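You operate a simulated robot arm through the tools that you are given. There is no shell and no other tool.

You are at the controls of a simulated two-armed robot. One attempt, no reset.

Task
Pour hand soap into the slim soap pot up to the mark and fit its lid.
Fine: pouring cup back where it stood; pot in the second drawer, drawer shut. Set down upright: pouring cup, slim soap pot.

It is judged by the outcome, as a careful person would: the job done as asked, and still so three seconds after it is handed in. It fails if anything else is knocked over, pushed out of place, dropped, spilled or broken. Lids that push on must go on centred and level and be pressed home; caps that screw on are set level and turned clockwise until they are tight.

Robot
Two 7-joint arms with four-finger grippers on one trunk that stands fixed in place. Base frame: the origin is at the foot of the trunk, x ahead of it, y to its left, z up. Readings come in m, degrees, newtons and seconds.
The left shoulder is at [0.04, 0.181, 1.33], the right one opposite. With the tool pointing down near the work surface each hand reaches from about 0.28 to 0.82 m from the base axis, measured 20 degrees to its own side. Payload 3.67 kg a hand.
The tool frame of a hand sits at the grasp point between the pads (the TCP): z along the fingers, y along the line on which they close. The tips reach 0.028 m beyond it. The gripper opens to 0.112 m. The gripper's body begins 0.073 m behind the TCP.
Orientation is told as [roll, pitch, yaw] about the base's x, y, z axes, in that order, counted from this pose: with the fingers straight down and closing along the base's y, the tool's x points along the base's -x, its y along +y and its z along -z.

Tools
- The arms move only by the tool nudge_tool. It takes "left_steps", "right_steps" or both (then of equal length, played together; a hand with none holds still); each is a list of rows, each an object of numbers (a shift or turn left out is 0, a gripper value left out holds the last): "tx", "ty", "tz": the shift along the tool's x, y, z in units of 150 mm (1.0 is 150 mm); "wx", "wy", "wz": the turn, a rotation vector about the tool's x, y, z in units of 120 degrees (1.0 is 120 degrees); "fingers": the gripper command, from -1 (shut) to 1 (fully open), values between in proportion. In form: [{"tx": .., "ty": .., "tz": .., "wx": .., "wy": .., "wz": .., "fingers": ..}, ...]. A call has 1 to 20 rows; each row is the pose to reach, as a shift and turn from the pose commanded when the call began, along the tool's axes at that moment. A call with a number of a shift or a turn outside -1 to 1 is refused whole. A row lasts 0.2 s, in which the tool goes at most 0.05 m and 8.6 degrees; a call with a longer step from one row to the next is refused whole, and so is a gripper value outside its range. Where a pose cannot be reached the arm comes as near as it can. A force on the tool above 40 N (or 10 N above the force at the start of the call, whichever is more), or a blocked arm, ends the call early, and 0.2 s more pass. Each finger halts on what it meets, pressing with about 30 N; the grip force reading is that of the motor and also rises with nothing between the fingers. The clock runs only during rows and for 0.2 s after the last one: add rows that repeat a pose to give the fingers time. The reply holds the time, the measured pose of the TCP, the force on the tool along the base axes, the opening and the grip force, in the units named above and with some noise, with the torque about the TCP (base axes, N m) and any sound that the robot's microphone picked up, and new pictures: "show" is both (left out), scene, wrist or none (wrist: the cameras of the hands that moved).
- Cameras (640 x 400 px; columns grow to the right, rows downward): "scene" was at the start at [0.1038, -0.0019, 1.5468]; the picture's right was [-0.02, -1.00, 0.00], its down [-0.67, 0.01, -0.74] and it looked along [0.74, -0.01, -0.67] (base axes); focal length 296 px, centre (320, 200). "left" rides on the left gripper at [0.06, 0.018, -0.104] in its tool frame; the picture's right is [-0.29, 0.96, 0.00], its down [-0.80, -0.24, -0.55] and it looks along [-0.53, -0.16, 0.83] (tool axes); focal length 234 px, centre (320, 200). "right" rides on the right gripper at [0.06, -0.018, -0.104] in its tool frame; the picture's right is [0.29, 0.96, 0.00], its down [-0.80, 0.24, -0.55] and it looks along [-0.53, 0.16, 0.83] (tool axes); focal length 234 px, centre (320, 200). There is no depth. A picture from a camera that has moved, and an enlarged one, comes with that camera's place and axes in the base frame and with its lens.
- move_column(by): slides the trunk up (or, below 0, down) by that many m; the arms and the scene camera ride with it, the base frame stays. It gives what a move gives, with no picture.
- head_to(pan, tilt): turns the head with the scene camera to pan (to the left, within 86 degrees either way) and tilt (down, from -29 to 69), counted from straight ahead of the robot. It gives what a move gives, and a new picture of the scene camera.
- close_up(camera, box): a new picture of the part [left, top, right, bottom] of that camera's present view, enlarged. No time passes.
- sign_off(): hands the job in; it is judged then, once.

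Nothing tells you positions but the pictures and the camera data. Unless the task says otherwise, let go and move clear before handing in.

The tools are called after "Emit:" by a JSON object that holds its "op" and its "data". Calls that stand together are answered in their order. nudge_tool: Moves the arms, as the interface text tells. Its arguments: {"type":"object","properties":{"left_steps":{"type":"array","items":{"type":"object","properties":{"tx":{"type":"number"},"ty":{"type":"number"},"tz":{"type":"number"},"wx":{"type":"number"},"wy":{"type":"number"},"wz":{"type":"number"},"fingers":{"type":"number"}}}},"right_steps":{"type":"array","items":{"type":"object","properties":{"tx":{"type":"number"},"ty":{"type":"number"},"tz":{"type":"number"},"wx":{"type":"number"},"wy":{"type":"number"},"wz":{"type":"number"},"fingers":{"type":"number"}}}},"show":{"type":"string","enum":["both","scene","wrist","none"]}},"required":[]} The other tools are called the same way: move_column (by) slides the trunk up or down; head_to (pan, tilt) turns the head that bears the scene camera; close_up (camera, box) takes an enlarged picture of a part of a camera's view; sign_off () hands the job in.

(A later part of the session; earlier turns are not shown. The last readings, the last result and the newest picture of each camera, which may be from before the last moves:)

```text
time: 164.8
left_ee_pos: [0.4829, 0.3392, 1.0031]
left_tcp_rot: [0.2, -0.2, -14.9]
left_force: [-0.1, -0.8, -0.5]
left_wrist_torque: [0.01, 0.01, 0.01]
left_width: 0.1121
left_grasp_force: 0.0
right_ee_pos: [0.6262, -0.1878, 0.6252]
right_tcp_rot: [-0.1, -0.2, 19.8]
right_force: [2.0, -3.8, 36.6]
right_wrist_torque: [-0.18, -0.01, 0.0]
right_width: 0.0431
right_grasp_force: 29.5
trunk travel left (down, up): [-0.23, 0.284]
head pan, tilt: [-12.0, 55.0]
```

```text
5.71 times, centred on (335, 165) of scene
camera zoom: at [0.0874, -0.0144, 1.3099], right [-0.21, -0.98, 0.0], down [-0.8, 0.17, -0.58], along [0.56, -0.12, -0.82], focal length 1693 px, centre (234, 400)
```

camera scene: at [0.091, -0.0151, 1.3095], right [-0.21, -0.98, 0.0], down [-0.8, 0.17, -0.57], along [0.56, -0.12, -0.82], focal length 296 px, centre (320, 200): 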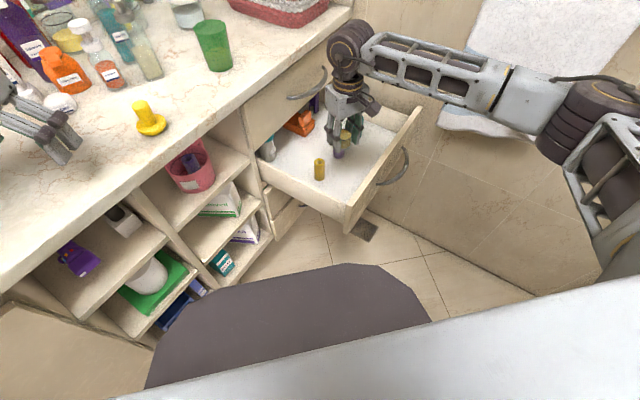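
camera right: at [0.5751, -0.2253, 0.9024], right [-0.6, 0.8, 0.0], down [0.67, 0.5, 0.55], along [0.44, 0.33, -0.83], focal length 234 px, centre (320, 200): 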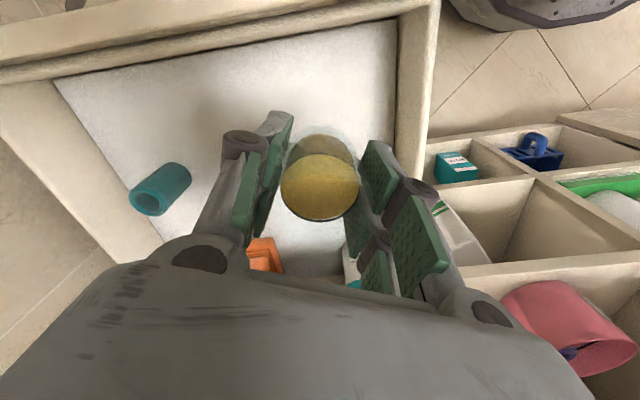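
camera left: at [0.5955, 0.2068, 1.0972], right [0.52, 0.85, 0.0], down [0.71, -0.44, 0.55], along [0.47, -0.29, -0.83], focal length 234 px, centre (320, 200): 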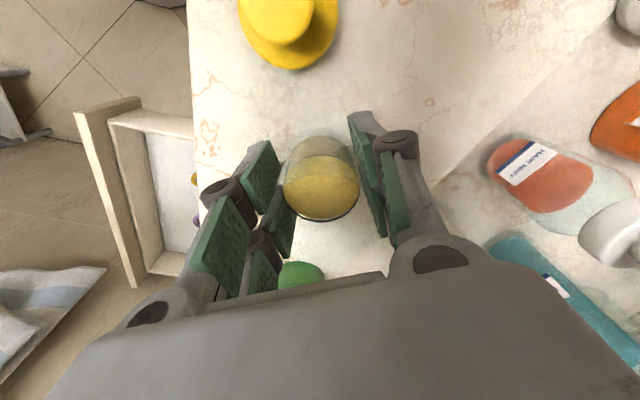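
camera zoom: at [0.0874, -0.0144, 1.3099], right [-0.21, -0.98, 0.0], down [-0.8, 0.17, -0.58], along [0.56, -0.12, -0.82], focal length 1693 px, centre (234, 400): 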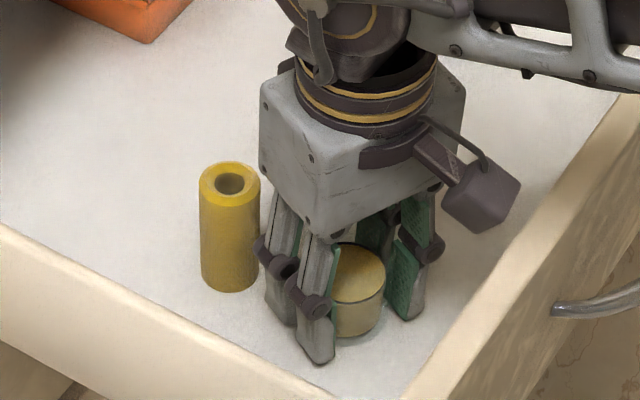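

The pot is on the drawer floor, pressed a bit firmly; I'll ease the force off before letting go.

Emit:
{"op": "nudge_tool", "data": {"right_steps": [{"tz": -0.015, "fingers": -1}, {"tz": -0.03}, {"tz": -0.033}, {"tz": -0.033}], "show": "none"}}

```text
time: 165.8
left_ee_pos: [0.4844, 0.3406, 1.0011]
left_tcp_rot: [0.1, -0.2, -14.8]
left_force: [0.1, 0.1, 1.1]
left_wrist_torque: [0.02, 0.02, -0.02]
left_width: 0.1123
left_grasp_force: 0.1
right_ee_pos: [0.6216, -0.1898, 0.6274]
right_tcp_rot: [0.0, 0.2, 19.9]
right_force: [3.0, -3.4, 12.9]
right_wrist_torque: [-0.07, -0.42, -0.04]
right_width: 0.0431
right_grasp_force: 29.9
trunk travel left (down, up): [-0.23, 0.284]
head pan, tilt: [-12.0, 55.0]
```

Emit:
{"op": "nudge_tool", "data": {"right_steps": [{"tz": -0.007, "fingers": -1}, {"tz": -0.012}, {"tz": -0.012}], "show": "none"}}

```text
time: 166.6
left_ee_pos: [0.4855, 0.3394, 1.0007]
left_tcp_rot: [0.2, 0.0, -14.9]
left_force: [-0.4, 0.4, -0.4]
left_wrist_torque: [0.0, -0.01, -0.02]
left_width: 0.1118
left_grasp_force: 0.1
right_ee_pos: [0.6234, -0.187, 0.6285]
right_tcp_rot: [0.1, 0.2, 19.9]
right_force: [-0.4, 0.2, -0.9]
right_wrist_torque: [-0.02, -0.01, -0.03]
right_width: 0.0433
right_grasp_force: 30.5
trunk travel left (down, up): [-0.23, 0.284]
head pan, tilt: [-12.0, 55.0]
```

Force is near zero. I'll set it down a hair and open the fingers just enough to clear the pot.

Emit:
{"op": "nudge_tool", "data": {"right_steps": [{"tz": 0.007, "fingers": -1}, {"tz": 0.007, "fingers": -1}, {"tz": 0.007, "fingers": -0.17}, {"tz": 0.007, "fingers": -0.05}, {"tz": 0.007, "fingers": 0.15}, {"tz": 0.007, "fingers": 0.15}], "show": "wrist"}}

Emit:
{"op": "close_up", "data": {"camera": "scene", "box": [300, 130, 370, 200]}}

```text
time: 168.0
left_ee_pos: [0.4856, 0.3401, 1.0006]
left_tcp_rot: [0.0, 0.0, -14.9]
left_force: [-0.1, 0.2, 0.0]
left_wrist_torque: [0.02, -0.02, -0.03]
left_width: 0.1122
left_grasp_force: 0.1
right_ee_pos: [0.6245, -0.187, 0.6269]
right_tcp_rot: [0.2, 0.1, 19.9]
right_force: [0.8, -0.1, 0.2]
right_wrist_torque: [0.01, 0.05, 0.01]
right_width: 0.0642
right_grasp_force: 0.1
trunk travel left (down, up): [-0.23, 0.284]
head pan, tilt: [-12.0, 55.0]
camera right: at [0.5756, -0.2252, 0.7319], right [-0.6, 0.8, 0.0], down [0.67, 0.5, 0.55], along [0.44, 0.33, -0.83], focal length 234 px, centre (320, 200)
```

right: 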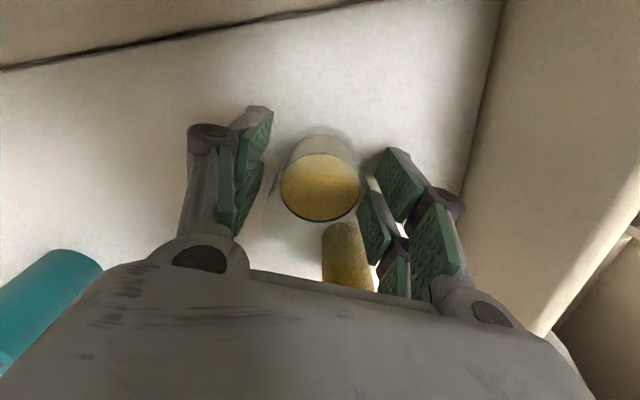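

```text
5.71 times, centred on (335, 165) of scene
camera zoom: at [0.0908, -0.0151, 1.3095], right [-0.21, -0.98, 0.0], down [-0.8, 0.17, -0.57], along [0.56, -0.12, -0.82], focal length 1693 px, centre (234, 400)
```

zoom: 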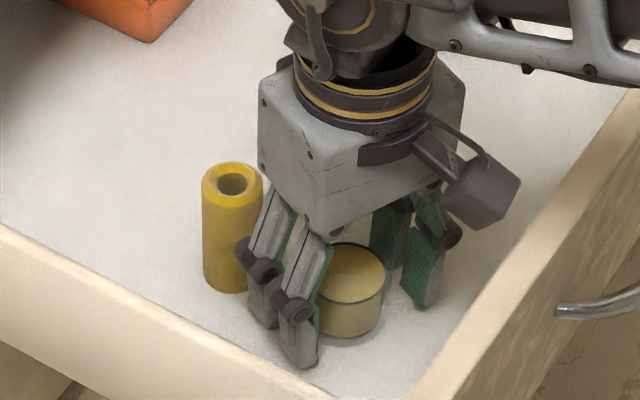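

The pot stands free in the drawer and the tube hasn't moved. I'll raise the right hand straight up out of the drawer.

Emit:
{"op": "nudge_tool", "data": {"right_steps": [{"tz": -0.05, "fingers": 0.15}, {"tz": -0.15}, {"tz": -0.3}, {"tz": -0.45}, {"tz": -0.6}, {"tz": -0.75}, {"tz": -0.9}, {"tz": -1.0}], "show": "none"}}

Emit:
{"op": "close_up", "data": {"camera": "scene", "box": [270, 90, 390, 200]}}

Emit:
{"op": "close_up", "data": {"camera": "right", "box": [220, 60, 420, 260]}}

```text
time: 169.8
left_ee_pos: [0.4852, 0.341, 1.0007]
left_tcp_rot: [0.3, 0.1, -14.9]
left_force: [-0.2, 0.1, 0.0]
left_wrist_torque: [-0.01, -0.02, -0.04]
left_width: 0.112
left_grasp_force: 0.1
right_ee_pos: [0.6247, -0.188, 0.7761]
right_tcp_rot: [0.1, 0.1, 19.9]
right_force: [0.0, -0.9, 1.0]
right_wrist_torque: [0.0, -0.01, -0.03]
right_width: 0.0643
right_grasp_force: 0.1
trunk travel left (down, up): [-0.23, 0.284]
head pan, tilt: [-12.0, 55.0]
```

```text
3.64 times, centred on (330, 145) of scene
camera zoom: at [0.0908, -0.0151, 1.3095], right [-0.21, -0.98, 0.0], down [-0.8, 0.17, -0.57], along [0.56, -0.12, -0.82], focal length 1077 px, centre (284, 400)
```

zoom: 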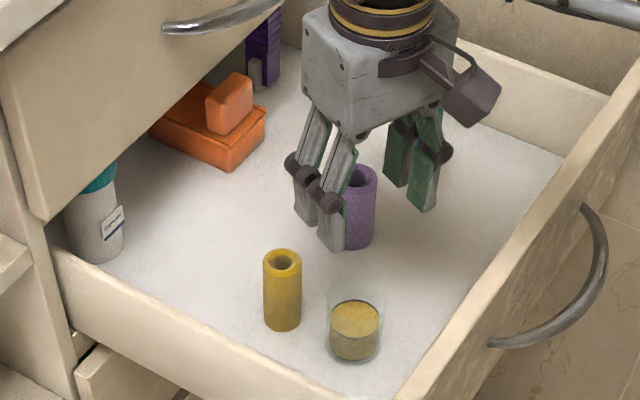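

```text
2.00 times, centred on (320, 160) of right
camera zoom: at [0.5755, -0.2256, 0.8818], right [-0.6, 0.8, 0.0], down [0.67, 0.5, 0.55], along [0.44, 0.33, -0.83], focal length 468 px, centre (320, 280)
```

zoom: 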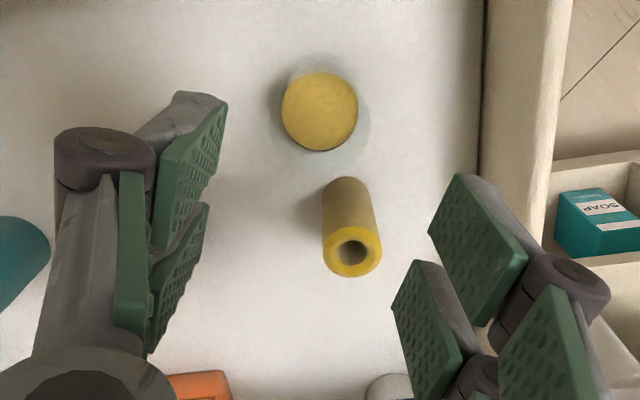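

The pot stands upright in the drawer with the tubes untouched. Next the lid: the left hand will fetch it and set it where the right arm reaches easily. First I raise the left hand and go over the lid.

Emit:
{"op": "nudge_tool", "data": {"left_steps": [{"tz": -0.2, "fingers": 0.6}, {"tz": -0.4}, {"tx": -0.1, "ty": -0.09, "tz": -0.467}, {"tx": -0.24, "ty": -0.217, "tz": -0.467}, {"tx": -0.38, "ty": -0.344, "tz": -0.467}, {"tx": -0.52, "ty": -0.47, "tz": -0.467}, {"tx": -0.66, "ty": -0.597, "tz": -0.467}, {"tx": -0.78, "ty": -0.706, "tz": -0.467}, {"tx": -0.831, "ty": -0.752, "tz": -0.467}], "right_steps": [{"tz": -0.1, "fingers": 0.5}, {"tz": -0.25}, {"tz": -0.4}, {"tz": -0.55}, {"tz": -0.7}, {"tz": -0.85}, {"tz": -0.95}, {"tz": -1.0}, {"tz": -1.0}], "show": "both"}}

Emit:
{"op": "close_up", "data": {"camera": "left", "box": [275, 75, 365, 195]}}

```text
time: 171.8
left_ee_pos: [0.5775, 0.1976, 1.0699]
left_tcp_rot: [0.3, 0.0, -14.9]
left_force: [0.3, 0.3, -0.8]
left_wrist_torque: [0.01, 0.02, -0.02]
left_width: 0.0895
left_grasp_force: 0.1
right_ee_pos: [0.6246, -0.1884, 0.9271]
right_tcp_rot: [0.1, 0.1, 19.9]
right_force: [0.2, 0.5, -0.3]
right_wrist_torque: [-0.01, 0.01, 0.0]
right_width: 0.0837
right_grasp_force: 0.1
trunk travel left (down, up): [-0.23, 0.284]
head pan, tilt: [-12.0, 55.0]
camera scene: at [0.091, -0.0153, 1.3095], right [-0.21, -0.98, 0.0], down [-0.8, 0.17, -0.57], along [0.56, -0.12, -0.82], focal length 296 px, centre (320, 200)
camera right: at [0.5763, -0.2262, 1.0321], right [-0.6, 0.8, 0.0], down [0.67, 0.5, 0.55], along [0.44, 0.33, -0.83], focal length 234 px, centre (320, 200)
camera left: at [0.5237, 0.2301, 1.1726], right [0.52, 0.85, 0.0], down [0.71, -0.44, 0.55], along [0.47, -0.29, -0.83], focal length 234 px, centre (320, 200)
```

scene: 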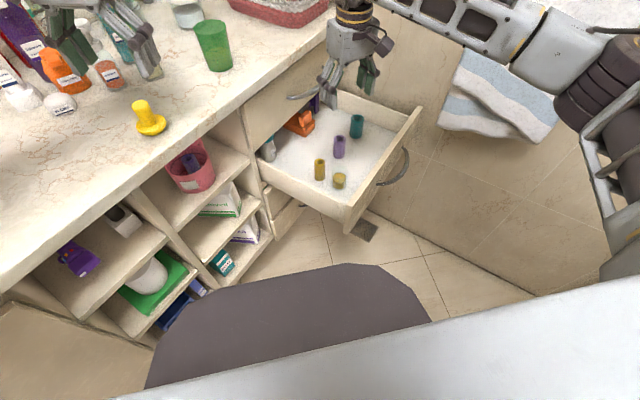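
right: 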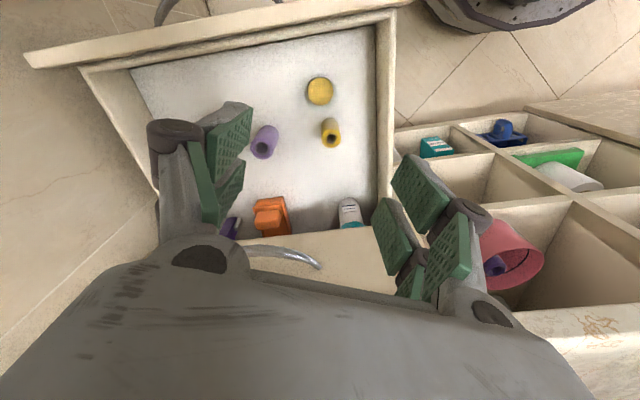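
left: 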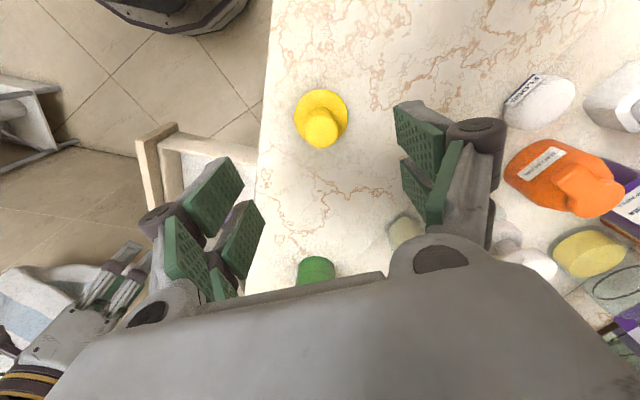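

```text
3.33 times, centred on (320, 135) of left
camera zoom: at [0.5237, 0.2301, 1.1726], right [0.52, 0.85, 0.0], down [0.71, -0.44, 0.55], along [0.47, -0.29, -0.83], focal length 781 px, centre (320, 417)
```

zoom: 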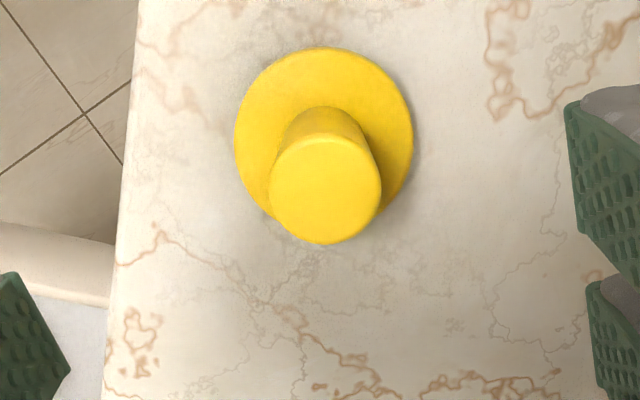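

The lid is at (0.5735, 0.2008). I'll centre on it, descend and grip the knob.

Emit:
{"op": "nudge_tool", "data": {"left_steps": [{"tx": 0.031, "ty": 0.014, "tz": 0.1, "fingers": 0.4}, {"tx": 0.031, "ty": 0.014, "tz": 0.25}, {"tx": 0.031, "ty": 0.014, "tz": 0.4}, {"tx": 0.031, "ty": 0.014, "tz": 0.53}, {"tx": 0.031, "ty": 0.014, "tz": 0.6}, {"tx": 0.031, "ty": 0.014, "tz": 0.6, "fingers": -0.3}, {"tx": 0.031, "ty": 0.014, "tz": 0.6, "fingers": -0.5}, {"tx": 0.031, "ty": 0.014, "tz": 0.6, "fingers": -1}, {"tx": 0.031, "ty": 0.014, "tz": 0.6, "fingers": -1}, {"tx": 0.031, "ty": 0.014, "tz": 0.6, "fingers": -1}], "show": "wrist"}}

```text
time: 174.0
left_ee_pos: [0.5719, 0.2023, 0.9798]
left_tcp_rot: [0.2, 0.1, -14.8]
left_force: [0.3, 0.7, -0.2]
left_wrist_torque: [-0.03, -0.02, 0.01]
left_width: 0.0234
left_grasp_force: 29.8
right_ee_pos: [0.6243, -0.1888, 0.9266]
right_tcp_rot: [0.1, 0.1, 19.9]
right_force: [-1.4, -0.1, 0.3]
right_wrist_torque: [-0.01, -0.04, 0.01]
right_width: 0.0841
right_grasp_force: 0.0
trunk travel left (down, up): [-0.23, 0.284]
head pan, tilt: [-12.0, 55.0]
camera left: at [0.5198, 0.2347, 1.082], right [0.52, 0.85, 0.0], down [0.71, -0.44, 0.55], along [0.47, -0.29, -0.83], focal length 234 px, centre (320, 200)
```

left: 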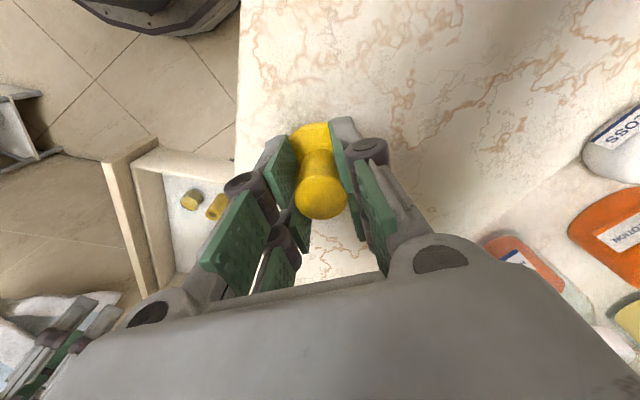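

The lid is in the left hand. I'll carry it to the hand-over spot near (0.62, 0.118) and lower it.

Emit:
{"op": "nudge_tool", "data": {"left_steps": [{"tz": -0.1, "fingers": -1}, {"tz": -0.25}, {"tz": -0.35}, {"tx": -0.09, "ty": -0.091, "tz": -0.35}, {"tx": -0.2, "ty": -0.202, "tz": -0.35}, {"tx": -0.31, "ty": -0.313, "tz": -0.35}, {"tx": -0.41, "ty": -0.414, "tz": -0.35}, {"tx": -0.452, "ty": -0.456, "tz": -0.35}, {"tx": -0.452, "ty": -0.456, "tz": -0.25}, {"tx": -0.452, "ty": -0.456, "tz": -0.13}, {"tx": -0.452, "ty": -0.456, "tz": -0.04}, {"tx": -0.452, "ty": -0.456, "tz": 0.0}], "show": "none"}}

Emit:
{"op": "nudge_tool", "data": {"left_steps": [{"tz": 0.01, "fingers": -1}, {"tz": 0.02}, {"tz": 0.02}], "show": "none"}}

```text
time: 176.6
left_ee_pos: [0.6179, 0.1183, 0.9821]
left_tcp_rot: [0.2, -0.1, -14.9]
left_force: [0.3, 0.6, -0.3]
left_wrist_torque: [0.01, 0.0, -0.02]
left_width: 0.0228
left_grasp_force: 31.1
right_ee_pos: [0.6243, -0.1878, 0.9276]
right_tcp_rot: [0.1, 0.2, 19.8]
right_force: [0.0, -0.7, -0.2]
right_wrist_torque: [0.04, -0.05, -0.02]
right_width: 0.0836
right_grasp_force: 0.1
trunk travel left (down, up): [-0.23, 0.284]
head pan, tilt: [-12.0, 55.0]
```

```text
time: 177.4
left_ee_pos: [0.6183, 0.1175, 0.9782]
left_tcp_rot: [0.2, -0.2, -14.9]
left_force: [2.8, 0.0, 11.9]
left_wrist_torque: [0.0, -0.08, -0.02]
left_width: 0.0228
left_grasp_force: 30.1
right_ee_pos: [0.6247, -0.1897, 0.9281]
right_tcp_rot: [0.1, 0.0, 19.9]
right_force: [0.0, 0.3, 0.6]
right_wrist_torque: [-0.02, -0.01, 0.0]
right_width: 0.0839
right_grasp_force: 0.0
trunk travel left (down, up): [-0.23, 0.284]
head pan, tilt: [-12.0, 55.0]
```

The lid is on the counter. I'll release it, rise and withdraw the left hand to its parking place.

Emit:
{"op": "nudge_tool", "data": {"left_steps": [{"tz": -0.008, "fingers": -1}, {"tz": -0.01, "fingers": -0.5}, {"tz": -0.01, "fingers": -0.2}, {"tz": -0.01, "fingers": 0.2}, {"tz": -0.01, "fingers": 0.3}, {"tz": -0.15}, {"tz": -0.35}, {"tz": -0.55}, {"tz": -0.7}], "show": "none"}}

Emit:
{"op": "nudge_tool", "data": {"left_steps": [{"tx": 0.115, "ty": 0.098, "fingers": 0.4}, {"tx": 0.23, "ty": 0.195}, {"tx": 0.344, "ty": 0.293}, {"tx": 0.459, "ty": 0.39}, {"tx": 0.574, "ty": 0.488}, {"tx": 0.688, "ty": 0.585}, {"tx": 0.803, "ty": 0.683}, {"tx": 0.9, "ty": 0.8}, {"tx": 0.98, "ty": 0.92}], "show": "scene"}}

```text
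time: 179.4
left_ee_pos: [0.6195, 0.1153, 1.083]
left_tcp_rot: [0.2, 0.0, -14.9]
left_force: [-0.4, -0.2, -0.4]
left_wrist_torque: [0.01, -0.04, 0.01]
left_width: 0.0729
left_grasp_force: 0.1
right_ee_pos: [0.6246, -0.1882, 0.9283]
right_tcp_rot: [0.1, 0.0, 19.9]
right_force: [-0.2, 0.6, 0.8]
right_wrist_torque: [-0.02, -0.01, 0.01]
right_width: 0.084
right_grasp_force: 0.0
trunk travel left (down, up): [-0.23, 0.284]
head pan, tilt: [-12.0, 55.0]
```

```text
time: 181.4
left_ee_pos: [0.5124, 0.2907, 1.0834]
left_tcp_rot: [0.1, -0.2, -15.0]
left_force: [0.6, -0.2, -0.3]
left_wrist_torque: [0.0, 0.0, 0.0]
left_width: 0.0784
left_grasp_force: 0.1
right_ee_pos: [0.6256, -0.1887, 0.9276]
right_tcp_rot: [0.2, 0.1, 19.9]
right_force: [0.4, 0.6, 1.0]
right_wrist_torque: [-0.02, -0.01, 0.02]
right_width: 0.0839
right_grasp_force: 0.2
trunk travel left (down, up): [-0.23, 0.284]
head pan, tilt: [-12.0, 55.0]
camera scene: at [0.0903, -0.0145, 1.3096], right [-0.21, -0.98, 0.0], down [-0.8, 0.17, -0.57], along [0.56, -0.12, -0.82], focal length 296 px, centre (320, 200)
```

scene: 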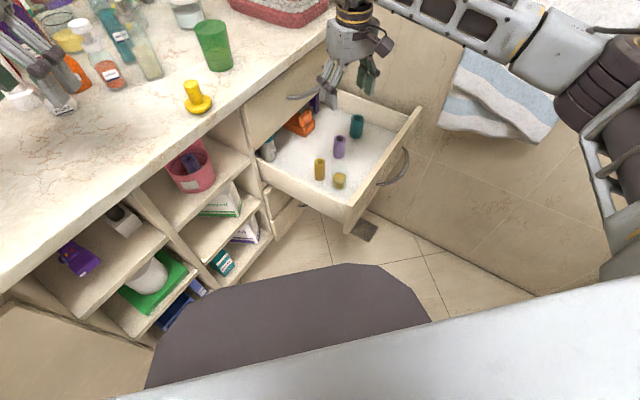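

I'll raise the right hand and bring it over to the lid, keeping its yaw.

Emit:
{"op": "nudge_tool", "data": {"right_steps": [{"tz": -0.15, "fingers": 0.5}, {"tz": -0.35}, {"tz": -0.55}, {"tz": -0.75}, {"tz": -0.95}, {"tz": -1.0}], "show": "none"}}

Emit:
{"op": "nudge_tool", "data": {"right_steps": [{"tx": -0.04, "ty": 0.12, "fingers": 0.5}, {"tx": -0.09, "ty": 0.27}, {"tx": -0.14, "ty": 0.42}, {"tx": -0.19, "ty": 0.57}, {"tx": -0.24, "ty": 0.72}, {"tx": -0.29, "ty": 0.86}, {"tx": -0.326, "ty": 0.963}], "show": "none"}}

Emit:
{"op": "nudge_tool", "data": {"right_steps": [{"tx": -0.05, "ty": 0.15, "fingers": 0.5}, {"tx": -0.1, "ty": 0.3}, {"tx": -0.15, "ty": 0.45}, {"tx": -0.2, "ty": 0.6}, {"tx": -0.25, "ty": 0.74}, {"tx": -0.29, "ty": 0.86}, {"tx": -0.326, "ty": 0.95}], "show": "both"}}

```text
time: 182.8
left_ee_pos: [0.5127, 0.2907, 1.0823]
left_tcp_rot: [0.2, -0.1, -14.9]
left_force: [-0.9, -0.7, 0.4]
left_wrist_torque: [0.01, -0.03, -0.03]
left_width: 0.0785
left_grasp_force: 0.0
right_ee_pos: [0.6237, -0.1889, 1.0781]
right_tcp_rot: [0.1, 0.1, 19.9]
right_force: [-0.4, -0.3, 0.2]
right_wrist_torque: [-0.04, -0.01, 0.04]
right_width: 0.0838
right_grasp_force: 0.1
trunk travel left (down, up): [-0.23, 0.284]
head pan, tilt: [-12.0, 55.0]
```

```text
time: 184.4
left_ee_pos: [0.512, 0.291, 1.0824]
left_tcp_rot: [0.2, 0.1, -14.9]
left_force: [0.0, 1.1, -0.2]
left_wrist_torque: [0.02, 0.01, 0.02]
left_width: 0.0784
left_grasp_force: 0.0
right_ee_pos: [0.6214, -0.0354, 1.0778]
right_tcp_rot: [0.0, 0.0, 19.8]
right_force: [-0.7, 0.3, -0.2]
right_wrist_torque: [-0.03, -0.04, 0.02]
right_width: 0.084
right_grasp_force: 0.0
trunk travel left (down, up): [-0.23, 0.284]
head pan, tilt: [-12.0, 55.0]
```

```text
time: 186.0
left_ee_pos: [0.5129, 0.2896, 1.0823]
left_tcp_rot: [0.2, 0.0, -14.9]
left_force: [-0.5, 0.0, 0.3]
left_wrist_torque: [-0.04, 0.02, 0.02]
left_width: 0.0784
left_grasp_force: 0.1
right_ee_pos: [0.6212, 0.1147, 1.078]
right_tcp_rot: [0.1, 0.1, 19.9]
right_force: [0.2, -0.9, 0.3]
right_wrist_torque: [0.01, -0.02, -0.01]
right_width: 0.0841
right_grasp_force: 0.0
trunk travel left (down, up): [-0.23, 0.284]
head pan, tilt: [-12.0, 55.0]
camera scene: at [0.0907, -0.0145, 1.3095], right [-0.21, -0.98, 0.0], down [-0.8, 0.17, -0.57], along [0.56, -0.12, -0.82], focal length 296 px, centre (320, 200)
camera right: at [0.5713, 0.0778, 1.1818], right [-0.6, 0.8, 0.0], down [0.67, 0.5, 0.55], along [0.44, 0.33, -0.83], focal length 234 px, centre (320, 200)
```

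scene: 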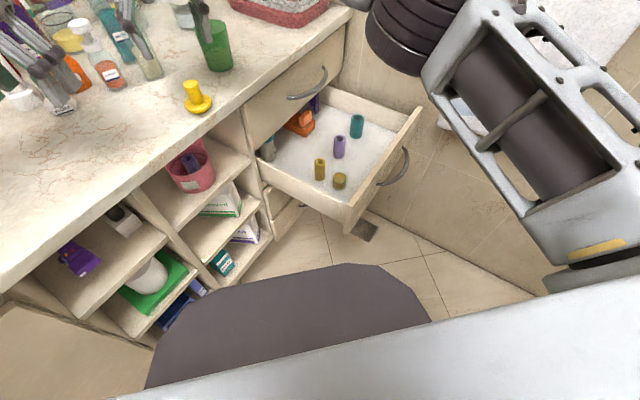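
right: 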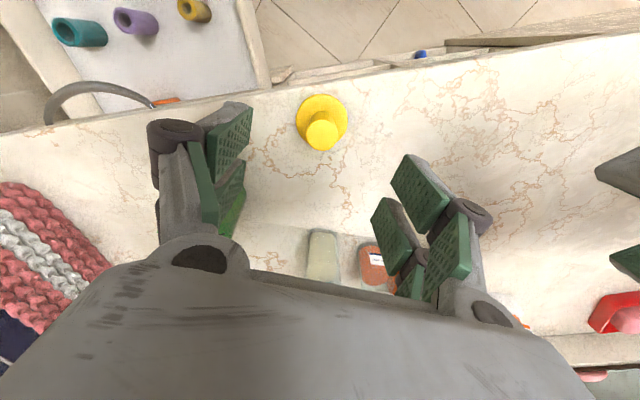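

The right hand is above the lid. I'll measure the lid precisely.

Emit:
{"op": "close_up", "data": {"camera": "right", "box": [275, 75, 365, 185]}}

```text
3.64 times, centred on (320, 130) of right
camera zoom: at [0.5713, 0.0778, 1.1818], right [-0.6, 0.8, 0.0], down [0.67, 0.5, 0.55], along [0.44, 0.33, -0.83], focal length 852 px, centre (320, 454)
```

zoom: 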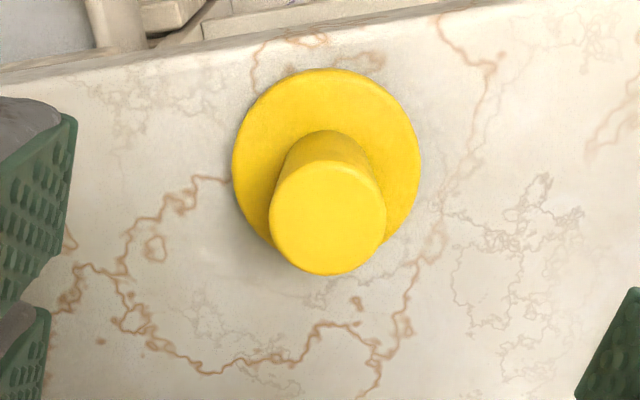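

The lid's axis is at (0.621, 0.117). Descending and gripping the knob.

Emit:
{"op": "nudge_tool", "data": {"right_steps": [{"tx": -0.005, "ty": 0.014, "tz": 0.1, "fingers": 0.4}, {"tx": -0.005, "ty": 0.014, "tz": 0.25}, {"tx": -0.005, "ty": 0.014, "tz": 0.4}, {"tx": -0.005, "ty": 0.014, "tz": 0.54}, {"tx": -0.005, "ty": 0.014, "tz": 0.63}, {"tx": -0.005, "ty": 0.014, "tz": 0.66}, {"tx": -0.005, "ty": 0.014, "tz": 0.66, "fingers": -0.3}, {"tx": -0.005, "ty": 0.014, "tz": 0.66, "fingers": -0.5}, {"tx": -0.005, "ty": 0.014, "tz": 0.66, "fingers": -1}, {"tx": -0.005, "ty": 0.014, "tz": 0.66, "fingers": -1}, {"tx": -0.005, "ty": 0.014, "tz": 0.66, "fingers": -1}], "show": "wrist"}}

Emit:
{"op": "close_up", "data": {"camera": "right", "box": [270, 100, 370, 240]}}

```text
time: 188.4
left_ee_pos: [0.5119, 0.2902, 1.0827]
left_tcp_rot: [0.2, 0.0, -14.9]
left_force: [-0.3, 0.2, 0.2]
left_wrist_torque: [0.03, 0.04, -0.03]
left_width: 0.0783
left_grasp_force: 0.1
right_ee_pos: [0.62, 0.1162, 0.9787]
right_tcp_rot: [0.2, 0.1, 20.0]
right_force: [0.0, 0.9, -0.7]
right_wrist_torque: [0.0, 0.01, 0.01]
right_width: 0.0225
right_grasp_force: 29.9
trunk travel left (down, up): [-0.23, 0.284]
head pan, tilt: [-12.0, 55.0]
camera right: at [0.5707, 0.0793, 1.0836], right [-0.6, 0.8, 0.0], down [0.67, 0.5, 0.55], along [0.44, 0.33, -0.83], focal length 234 px, centre (320, 200)
```

right: 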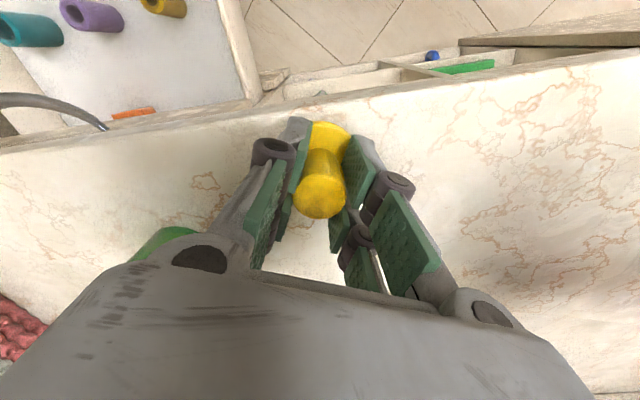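

```text
2.86 times, centred on (320, 170) of right
camera zoom: at [0.5707, 0.0793, 1.0836], right [-0.6, 0.8, 0.0], down [0.67, 0.5, 0.55], along [0.44, 0.33, -0.83], focal length 669 px, centre (320, 286)
```

zoom: 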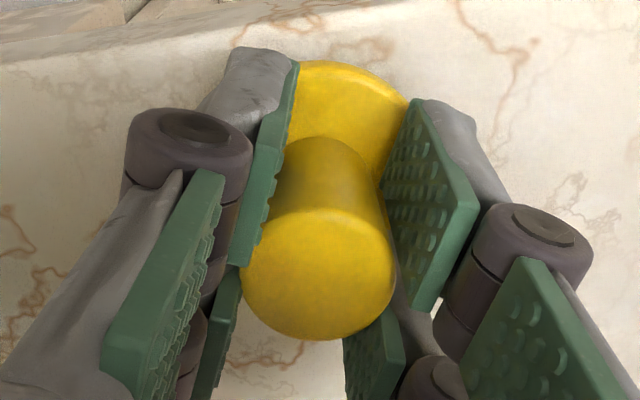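

The knob is centred in the grip. I'll lift and carry the lid back over the drawer.

Emit:
{"op": "nudge_tool", "data": {"right_steps": [{"tz": -0.06, "fingers": -1}, {"tz": -0.18}, {"tz": -0.33}, {"tz": -0.48}, {"tz": -0.6}, {"tz": -0.667}], "show": "none"}}

Emit:
{"op": "nudge_tool", "data": {"right_steps": [{"tx": 0.04, "ty": -0.12, "fingers": -1}, {"tx": 0.09, "ty": -0.27}, {"tx": 0.14, "ty": -0.42}, {"tx": 0.19, "ty": -0.57}, {"tx": 0.24, "ty": -0.72}, {"tx": 0.29, "ty": -0.86}, {"tx": 0.325, "ty": -0.961}], "show": "none"}}

Emit:
{"op": "nudge_tool", "data": {"right_steps": [{"tx": 0.05, "ty": -0.15, "fingers": -1}, {"tx": 0.1, "ty": -0.3}, {"tx": 0.15, "ty": -0.45}, {"tx": 0.2, "ty": -0.6}, {"tx": 0.25, "ty": -0.75}, {"tx": 0.29, "ty": -0.87}, {"tx": 0.325, "ty": -0.961}], "show": "both"}}

```text
time: 189.8
left_ee_pos: [0.5121, 0.2912, 1.0832]
left_tcp_rot: [0.2, 0.0, -14.9]
left_force: [0.1, 0.2, 0.0]
left_wrist_torque: [0.02, 0.03, 0.03]
left_width: 0.0784
left_grasp_force: 0.0
right_ee_pos: [0.6198, 0.116, 1.0786]
right_tcp_rot: [0.0, 0.1, 19.9]
right_force: [0.4, 0.8, -0.8]
right_wrist_torque: [0.02, -0.02, 0.0]
right_width: 0.0224
right_grasp_force: 30.0
trunk travel left (down, up): [-0.23, 0.284]
head pan, tilt: [-12.0, 55.0]
```

```text
time: 191.4
left_ee_pos: [0.5126, 0.2892, 1.0838]
left_tcp_rot: [0.2, 0.0, -14.9]
left_force: [-0.1, -0.3, -0.3]
left_wrist_torque: [0.03, -0.02, -0.02]
left_width: 0.0785
left_grasp_force: 0.0
right_ee_pos: [0.6238, -0.0352, 1.0772]
right_tcp_rot: [0.1, 0.1, 19.8]
right_force: [-0.8, 0.2, -0.8]
right_wrist_torque: [0.01, -0.03, 0.0]
right_width: 0.0224
right_grasp_force: 29.9
trunk travel left (down, up): [-0.23, 0.284]
head pan, tilt: [-12.0, 55.0]
```

```text
time: 193.0
left_ee_pos: [0.5129, 0.2897, 1.0826]
left_tcp_rot: [0.3, 0.0, -14.8]
left_force: [-0.6, 0.2, -0.1]
left_wrist_torque: [0.0, 0.0, 0.0]
left_width: 0.0782
left_grasp_force: 0.1
right_ee_pos: [0.626, -0.1879, 1.0771]
right_tcp_rot: [0.1, 0.1, 19.9]
right_force: [0.4, 0.0, 0.4]
right_wrist_torque: [-0.03, -0.01, 0.03]
right_width: 0.0224
right_grasp_force: 29.4
trunk travel left (down, up): [-0.23, 0.284]
head pan, tilt: [-12.0, 55.0]
camera scene: at [0.0908, -0.0156, 1.3095], right [-0.21, -0.98, 0.0], down [-0.8, 0.17, -0.57], along [0.56, -0.12, -0.82], focal length 296 px, centre (320, 200)
camera right: at [0.5772, -0.2259, 1.1821], right [-0.6, 0.8, 0.0], down [0.67, 0.5, 0.55], along [0.44, 0.33, -0.83], focal length 234 px, centre (320, 200)
```

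scene: 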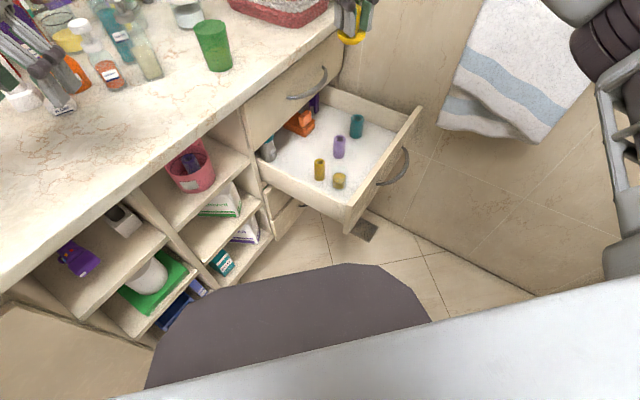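
right: 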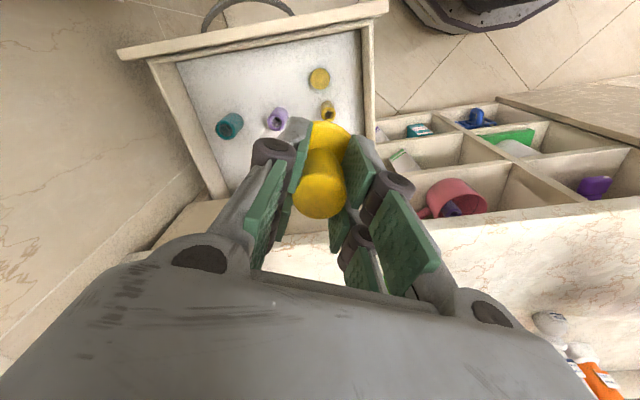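

I'll lower the lid into the drawer to about 30 mm above the pot's rim.

Emit:
{"op": "nudge_tool", "data": {"right_steps": [{"tz": 0.1, "fingers": -1}, {"tz": 0.27}, {"tz": 0.45}, {"tz": 0.63}, {"tz": 0.81}, {"tz": 1.0}], "show": "none"}}

Emit:
{"op": "nudge_tool", "data": {"right_steps": [{"tz": 0.18, "fingers": -1}, {"tz": 0.36}, {"tz": 0.54}, {"tz": 0.72}, {"tz": 0.88}, {"tz": 1.0}], "show": "none"}}

Emit:
{"op": "nudge_tool", "data": {"right_steps": [{"tz": 0.08, "fingers": -1}, {"tz": 0.16}, {"tz": 0.22}, {"tz": 0.24}], "show": "both"}}

Emit:
{"op": "close_up", "data": {"camera": "scene", "box": [310, 130, 370, 200]}}

Emit:
{"op": "close_up", "data": {"camera": "right", "box": [260, 60, 400, 240]}}

```text
time: 194.4
left_ee_pos: [0.5141, 0.2897, 1.0825]
left_tcp_rot: [0.2, 0.0, -14.9]
left_force: [-0.2, -0.8, 0.3]
left_wrist_torque: [0.0, 0.0, 0.01]
left_width: 0.0786
left_grasp_force: 0.1
right_ee_pos: [0.6248, -0.1874, 0.9269]
right_tcp_rot: [0.1, 0.1, 19.9]
right_force: [-0.1, -0.6, -0.2]
right_wrist_torque: [0.01, 0.01, -0.03]
right_width: 0.0223
right_grasp_force: 30.0
trunk travel left (down, up): [-0.23, 0.284]
head pan, tilt: [-12.0, 55.0]
```

```text
time: 195.8
left_ee_pos: [0.5123, 0.29, 1.0833]
left_tcp_rot: [0.3, 0.0, -14.9]
left_force: [1.4, 0.1, -0.2]
left_wrist_torque: [0.01, 0.0, 0.0]
left_width: 0.0782
left_grasp_force: 0.1
right_ee_pos: [0.6259, -0.1878, 0.7769]
right_tcp_rot: [0.1, 0.1, 19.9]
right_force: [-0.4, -0.5, -0.3]
right_wrist_torque: [0.03, 0.02, 0.0]
right_width: 0.0228
right_grasp_force: 30.1
trunk travel left (down, up): [-0.23, 0.284]
head pan, tilt: [-12.0, 55.0]
```

```text
time: 196.8
left_ee_pos: [0.5127, 0.289, 1.083]
left_tcp_rot: [0.2, 0.0, -14.9]
left_force: [-1.0, 0.2, -0.8]
left_wrist_torque: [0.0, 0.0, 0.06]
left_width: 0.0784
left_grasp_force: 0.1
right_ee_pos: [0.6258, -0.1875, 0.7424]
right_tcp_rot: [0.1, 0.1, 19.9]
right_force: [0.2, -0.7, -0.8]
right_wrist_torque: [0.03, -0.02, -0.02]
right_width: 0.0222
right_grasp_force: 30.1
trunk travel left (down, up): [-0.23, 0.284]
head pan, tilt: [-12.0, 55.0]
camera scene: at [0.0908, -0.0152, 1.3095], right [-0.21, -0.98, 0.0], down [-0.8, 0.17, -0.57], along [0.56, -0.12, -0.82], focal length 296 px, centre (320, 200)
camera right: at [0.5763, -0.2255, 0.8466], right [-0.6, 0.8, 0.0], down [0.67, 0.5, 0.55], along [0.44, 0.33, -0.83], focal length 234 px, centre (320, 200)
```

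scene: 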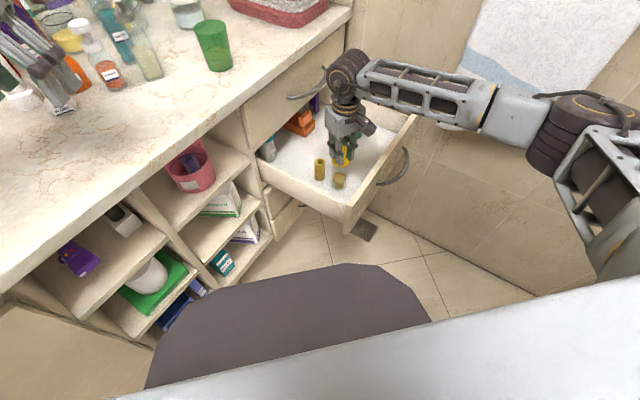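
right: 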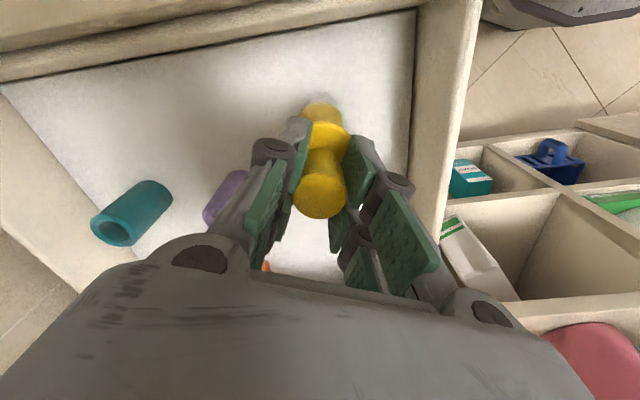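

```text
5.71 times, centred on (340, 165) of scene
camera zoom: at [0.0908, -0.0152, 1.3095], right [-0.21, -0.98, 0.0], down [-0.8, 0.17, -0.57], along [0.56, -0.12, -0.82], focal length 1693 px, centre (206, 400)
```

zoom: 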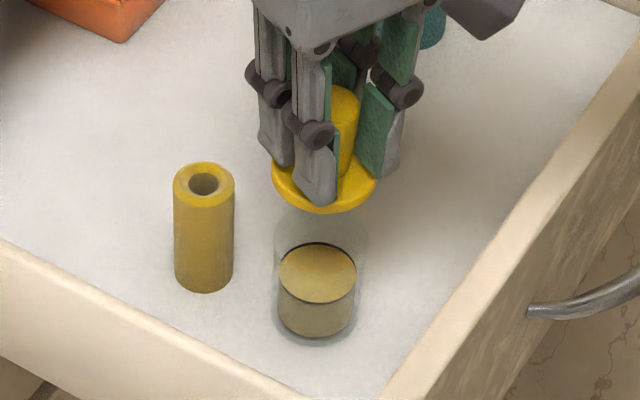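

```text
2.22 times, centred on (330, 150) of right
camera zoom: at [0.5763, -0.2255, 0.8466], right [-0.6, 0.8, 0.0], down [0.67, 0.5, 0.55], along [0.44, 0.33, -0.83], focal length 520 px, centre (298, 311)
```

zoom: 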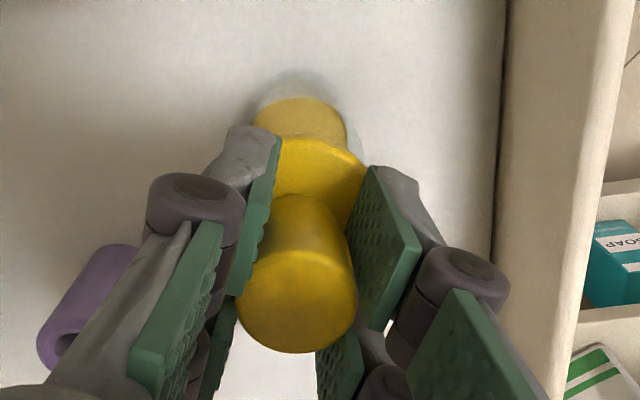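

The lid is aligned with the pot within about 1 mm. I'll shift that millimetre and lower to the mouth.

Emit:
{"op": "nudge_tool", "data": {"right_steps": [{"tx": 0.008, "ty": 0.005, "tz": 0.05, "fingers": -1}, {"tx": 0.008, "ty": 0.005, "tz": 0.11}, {"tx": 0.008, "ty": 0.005, "tz": 0.17}, {"tx": 0.008, "ty": 0.005, "tz": 0.205}, {"tx": 0.008, "ty": 0.005, "tz": 0.205}], "show": "none"}}

Emit:
{"op": "close_up", "data": {"camera": "scene", "box": [320, 140, 360, 190]}}

Emit:
{"op": "close_up", "data": {"camera": "right", "box": [260, 60, 400, 240]}}

```text
time: 198.0
left_ee_pos: [0.5129, 0.2894, 1.0832]
left_tcp_rot: [0.2, -0.1, -14.9]
left_force: [-0.7, -0.5, -0.2]
left_wrist_torque: [0.01, 0.0, 0.0]
left_width: 0.0782
left_grasp_force: 0.1
right_ee_pos: [0.6236, -0.1872, 0.7116]
right_tcp_rot: [0.2, 0.1, 19.9]
right_force: [-0.1, 0.4, 0.2]
right_wrist_torque: [-0.03, -0.01, 0.0]
right_width: 0.0224
right_grasp_force: 30.9
trunk travel left (down, up): [-0.23, 0.284]
head pan, tilt: [-12.0, 55.0]
```

```text
8.00 times, centred on (340, 165) of scene
camera zoom: at [0.0908, -0.0151, 1.3095], right [-0.21, -0.98, 0.0], down [-0.8, 0.17, -0.57], along [0.56, -0.12, -0.82], focal length 2370 px, centre (160, 480)
```

zoom: 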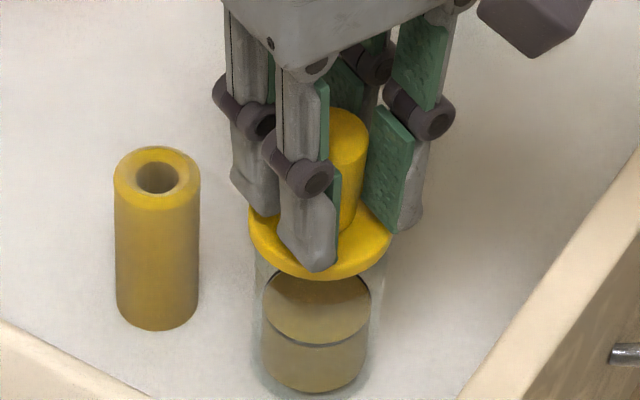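

```text
2.22 times, centred on (330, 150) of right
camera zoom: at [0.5749, -0.2249, 0.8159], right [-0.6, 0.8, 0.0], down [0.67, 0.5, 0.55], along [0.44, 0.33, -0.83], focal length 520 px, centre (298, 311)
```

zoom: 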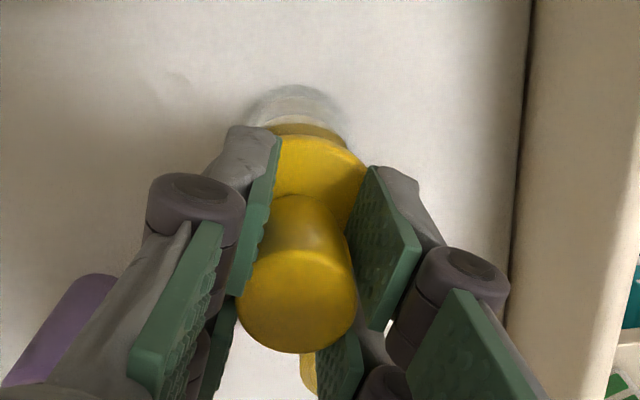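

Very close; I'll correct by another millimetre and continue down in small steps.

Emit:
{"op": "nudge_tool", "data": {"right_steps": [{"tx": 0.008, "ty": -0.002, "tz": 0.01, "fingers": -1}, {"tx": 0.008, "ty": -0.002, "tz": 0.03}, {"tx": 0.008, "ty": -0.002, "tz": 0.045}, {"tx": 0.008, "ty": -0.002, "tz": 0.045}], "show": "none"}}

Emit:
{"op": "close_up", "data": {"camera": "scene", "box": [320, 140, 360, 190]}}

```text
time: 199.0
left_ee_pos: [0.5125, 0.2912, 1.0826]
left_tcp_rot: [0.2, 0.1, -14.9]
left_force: [0.1, -1.0, -0.6]
left_wrist_torque: [0.0, -0.01, 0.02]
left_width: 0.0783
left_grasp_force: 0.1
right_ee_pos: [0.6225, -0.188, 0.7049]
right_tcp_rot: [0.1, 0.1, 20.0]
right_force: [0.4, -0.1, -0.6]
right_wrist_torque: [0.03, -0.01, 0.02]
right_width: 0.0222
right_grasp_force: 29.9
trunk travel left (down, up): [-0.23, 0.284]
head pan, tilt: [-12.0, 55.0]
```

```text
8.00 times, centred on (340, 165) of scene
camera zoom: at [0.0909, -0.0151, 1.3095], right [-0.21, -0.98, 0.0], down [-0.8, 0.17, -0.57], along [0.56, -0.12, -0.82], focal length 2370 px, centre (160, 480)
```

zoom: 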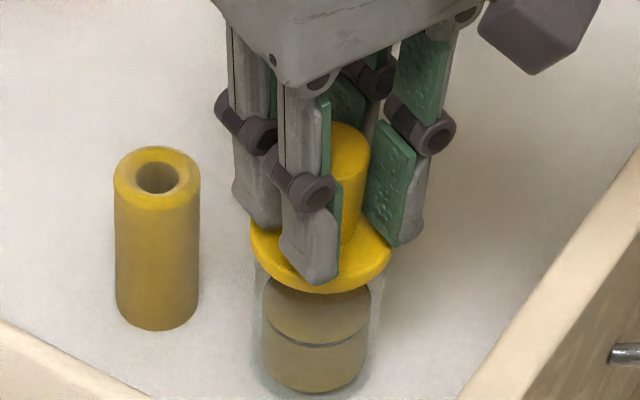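

The plug is entering. Continuing down.

Emit:
{"op": "nudge_tool", "data": {"right_steps": [{"tz": 0.013, "fingers": -1}, {"tz": 0.027}, {"tz": 0.027}], "show": "none"}}

Emit:
{"op": "nudge_tool", "data": {"right_steps": [{"tz": 0.01, "fingers": -1}, {"tz": 0.02}, {"tz": 0.02}], "show": "none"}}

Emit:
{"op": "close_up", "data": {"camera": "scene", "box": [320, 140, 360, 190]}}

```text
time: 199.8
left_ee_pos: [0.5121, 0.2901, 1.0824]
left_tcp_rot: [0.3, -0.1, -14.8]
left_force: [-0.4, -0.4, 1.1]
left_wrist_torque: [-0.04, 0.03, -0.01]
left_width: 0.0785
left_grasp_force: 0.1
right_ee_pos: [0.6234, -0.1884, 0.7016]
right_tcp_rot: [0.1, 0.1, 20.0]
right_force: [0.7, 0.9, -0.7]
right_wrist_torque: [-0.03, 0.0, 0.01]
right_width: 0.0223
right_grasp_force: 29.4
trunk travel left (down, up): [-0.23, 0.284]
head pan, tilt: [-12.0, 55.0]
```

```text
time: 200.6
left_ee_pos: [0.5129, 0.2905, 1.0832]
left_tcp_rot: [0.2, -0.1, -14.9]
left_force: [-0.6, 0.0, 0.7]
left_wrist_torque: [0.0, 0.05, 0.0]
left_width: 0.0781
left_grasp_force: 0.1
right_ee_pos: [0.6225, -0.1889, 0.6978]
right_tcp_rot: [0.1, 0.1, 19.8]
right_force: [-0.7, 0.5, 0.1]
right_wrist_torque: [0.03, -0.02, 0.01]
right_width: 0.0227
right_grasp_force: 29.6
trunk travel left (down, up): [-0.23, 0.284]
head pan, tilt: [-12.0, 55.0]
```

```text
8.00 times, centred on (340, 165) of scene
camera zoom: at [0.0908, -0.0151, 1.3095], right [-0.21, -0.98, 0.0], down [-0.8, 0.17, -0.57], along [0.56, -0.12, -0.82], focal length 2370 px, centre (160, 480)
```

zoom: 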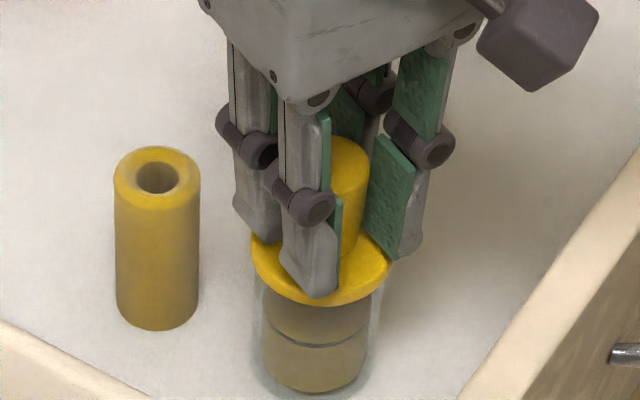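

No resistance, so the plug is going in cleanly. Now to seat it.

Emit:
{"op": "nudge_tool", "data": {"right_steps": [{"tz": 0.008, "fingers": -1}, {"tz": 0.014}, {"tz": 0.014}], "show": "none"}}

Emit:
{"op": "nudge_tool", "data": {"right_steps": [{"tz": 0.008, "fingers": -1}, {"tz": 0.014}, {"tz": 0.014}], "show": "none"}}

```text
time: 201.4
left_ee_pos: [0.5115, 0.2897, 1.0827]
left_tcp_rot: [0.2, -0.1, -14.8]
left_force: [-0.5, 0.5, -0.5]
left_wrist_torque: [0.02, 0.04, 0.02]
left_width: 0.0783
left_grasp_force: 0.0
right_ee_pos: [0.6225, -0.1883, 0.6982]
right_tcp_rot: [0.0, 0.0, 19.9]
right_force: [-0.9, -1.6, 12.5]
right_wrist_torque: [-0.23, 0.18, 0.01]
right_width: 0.0224
right_grasp_force: 29.7
trunk travel left (down, up): [-0.23, 0.284]
head pan, tilt: [-12.0, 55.0]
```

```text
time: 202.2
left_ee_pos: [0.511, 0.2904, 1.083]
left_tcp_rot: [0.2, -0.1, -14.9]
left_force: [0.2, -0.3, 0.0]
left_wrist_torque: [0.02, 0.0, 0.0]
left_width: 0.0783
left_grasp_force: 0.0
right_ee_pos: [0.6221, -0.1884, 0.6939]
right_tcp_rot: [0.0, -0.1, 19.9]
right_force: [4.4, -1.9, 19.2]
right_wrist_torque: [-0.12, -0.14, -0.04]
right_width: 0.0224
right_grasp_force: 29.9
trunk travel left (down, up): [-0.23, 0.284]
head pan, tilt: [-12.0, 55.0]
```

Contact at the expected height. As before, I'll press on until the fingertips bear on the flange and push to about 35 N.

Emit:
{"op": "nudge_tool", "data": {"right_steps": [{"tz": 0.008, "fingers": -1}, {"tz": 0.014}, {"tz": 0.014}], "show": "none"}}

Emit:
{"op": "nudge_tool", "data": {"right_steps": [{"tz": 0.008, "fingers": -1}, {"tz": 0.014}, {"tz": 0.014}], "show": "none"}}

Emit:
{"op": "close_up", "data": {"camera": "scene", "box": [320, 140, 360, 190]}}

```text
time: 203.0
left_ee_pos: [0.5108, 0.2898, 1.0828]
left_tcp_rot: [0.2, -0.1, -14.9]
left_force: [-0.7, -0.5, -0.2]
left_wrist_torque: [0.02, 0.03, 0.01]
left_width: 0.0783
left_grasp_force: 0.0
right_ee_pos: [0.6214, -0.1881, 0.6919]
right_tcp_rot: [0.0, 0.0, 19.9]
right_force: [4.0, -0.8, 18.3]
right_wrist_torque: [0.03, -0.04, -0.01]
right_width: 0.0221
right_grasp_force: 30.2
trunk travel left (down, up): [-0.23, 0.284]
head pan, tilt: [-12.0, 55.0]
```

```text
time: 203.8
left_ee_pos: [0.5106, 0.2907, 1.0842]
left_tcp_rot: [0.2, -0.2, -14.9]
left_force: [-0.7, 0.2, 0.8]
left_wrist_torque: [0.0, 0.0, 0.01]
left_width: 0.0785
left_grasp_force: 0.0
right_ee_pos: [0.6218, -0.1875, 0.6922]
right_tcp_rot: [0.0, -0.1, 19.9]
right_force: [2.5, -2.7, 28.9]
right_wrist_torque: [-0.17, 0.23, -0.04]
right_width: 0.0224
right_grasp_force: 29.4
trunk travel left (down, up): [-0.23, 0.284]
head pan, tilt: [-12.0, 55.0]
```

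```text
8.00 times, centred on (340, 165) of scene
camera zoom: at [0.0881, -0.0146, 1.3098], right [-0.21, -0.98, 0.0], down [-0.8, 0.17, -0.58], along [0.56, -0.12, -0.82], focal length 2370 px, centre (160, 480)
```

zoom: 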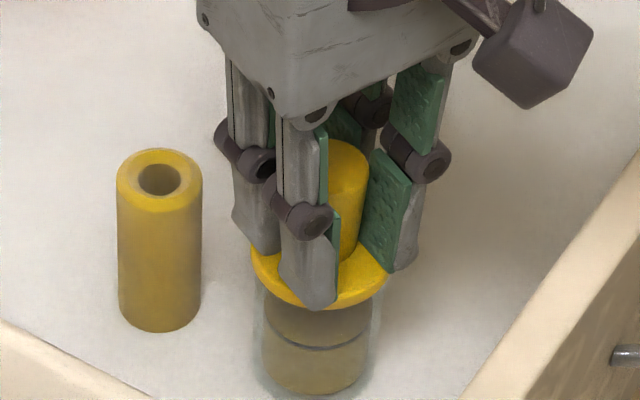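

Emit:
{"op": "nudge_tool", "data": {"right_steps": [{"tz": 0.007, "fingers": -1}, {"tz": 0.008}, {"tz": 0.008}], "show": "none"}}

Emit:
{"op": "nudge_tool", "data": {"right_steps": [{"tz": -0.015, "fingers": -1}, {"tz": -0.03}, {"tz": -0.03}], "show": "none"}}

```text
time: 204.6
left_ee_pos: [0.5096, 0.2905, 1.0836]
left_tcp_rot: [0.2, -0.2, -15.0]
left_force: [0.1, -0.6, 0.1]
left_wrist_torque: [0.01, 0.0, -0.03]
left_width: 0.0785
left_grasp_force: 0.0
right_ee_pos: [0.622, -0.1874, 0.691]
right_tcp_rot: [0.1, -0.1, 20.0]
right_force: [1.9, -3.2, 33.4]
right_wrist_torque: [-0.18, 0.18, -0.02]
right_width: 0.0221
right_grasp_force: 30.1
trunk travel left (down, up): [-0.23, 0.284]
head pan, tilt: [-12.0, 55.0]
```

```text
time: 205.4
left_ee_pos: [0.5116, 0.2906, 1.0829]
left_tcp_rot: [0.2, -0.1, -14.9]
left_force: [-1.0, 0.4, -0.9]
left_wrist_torque: [0.02, 0.02, 0.01]
left_width: 0.0782
left_grasp_force: 0.0
right_ee_pos: [0.6213, -0.1881, 0.6922]
right_tcp_rot: [0.0, 0.3, 19.8]
right_force: [2.4, -2.1, 11.4]
right_wrist_torque: [-0.03, -0.25, 0.0]
right_width: 0.0219
right_grasp_force: 30.2
trunk travel left (down, up): [-0.23, 0.284]
head pan, tilt: [-12.0, 55.0]
```

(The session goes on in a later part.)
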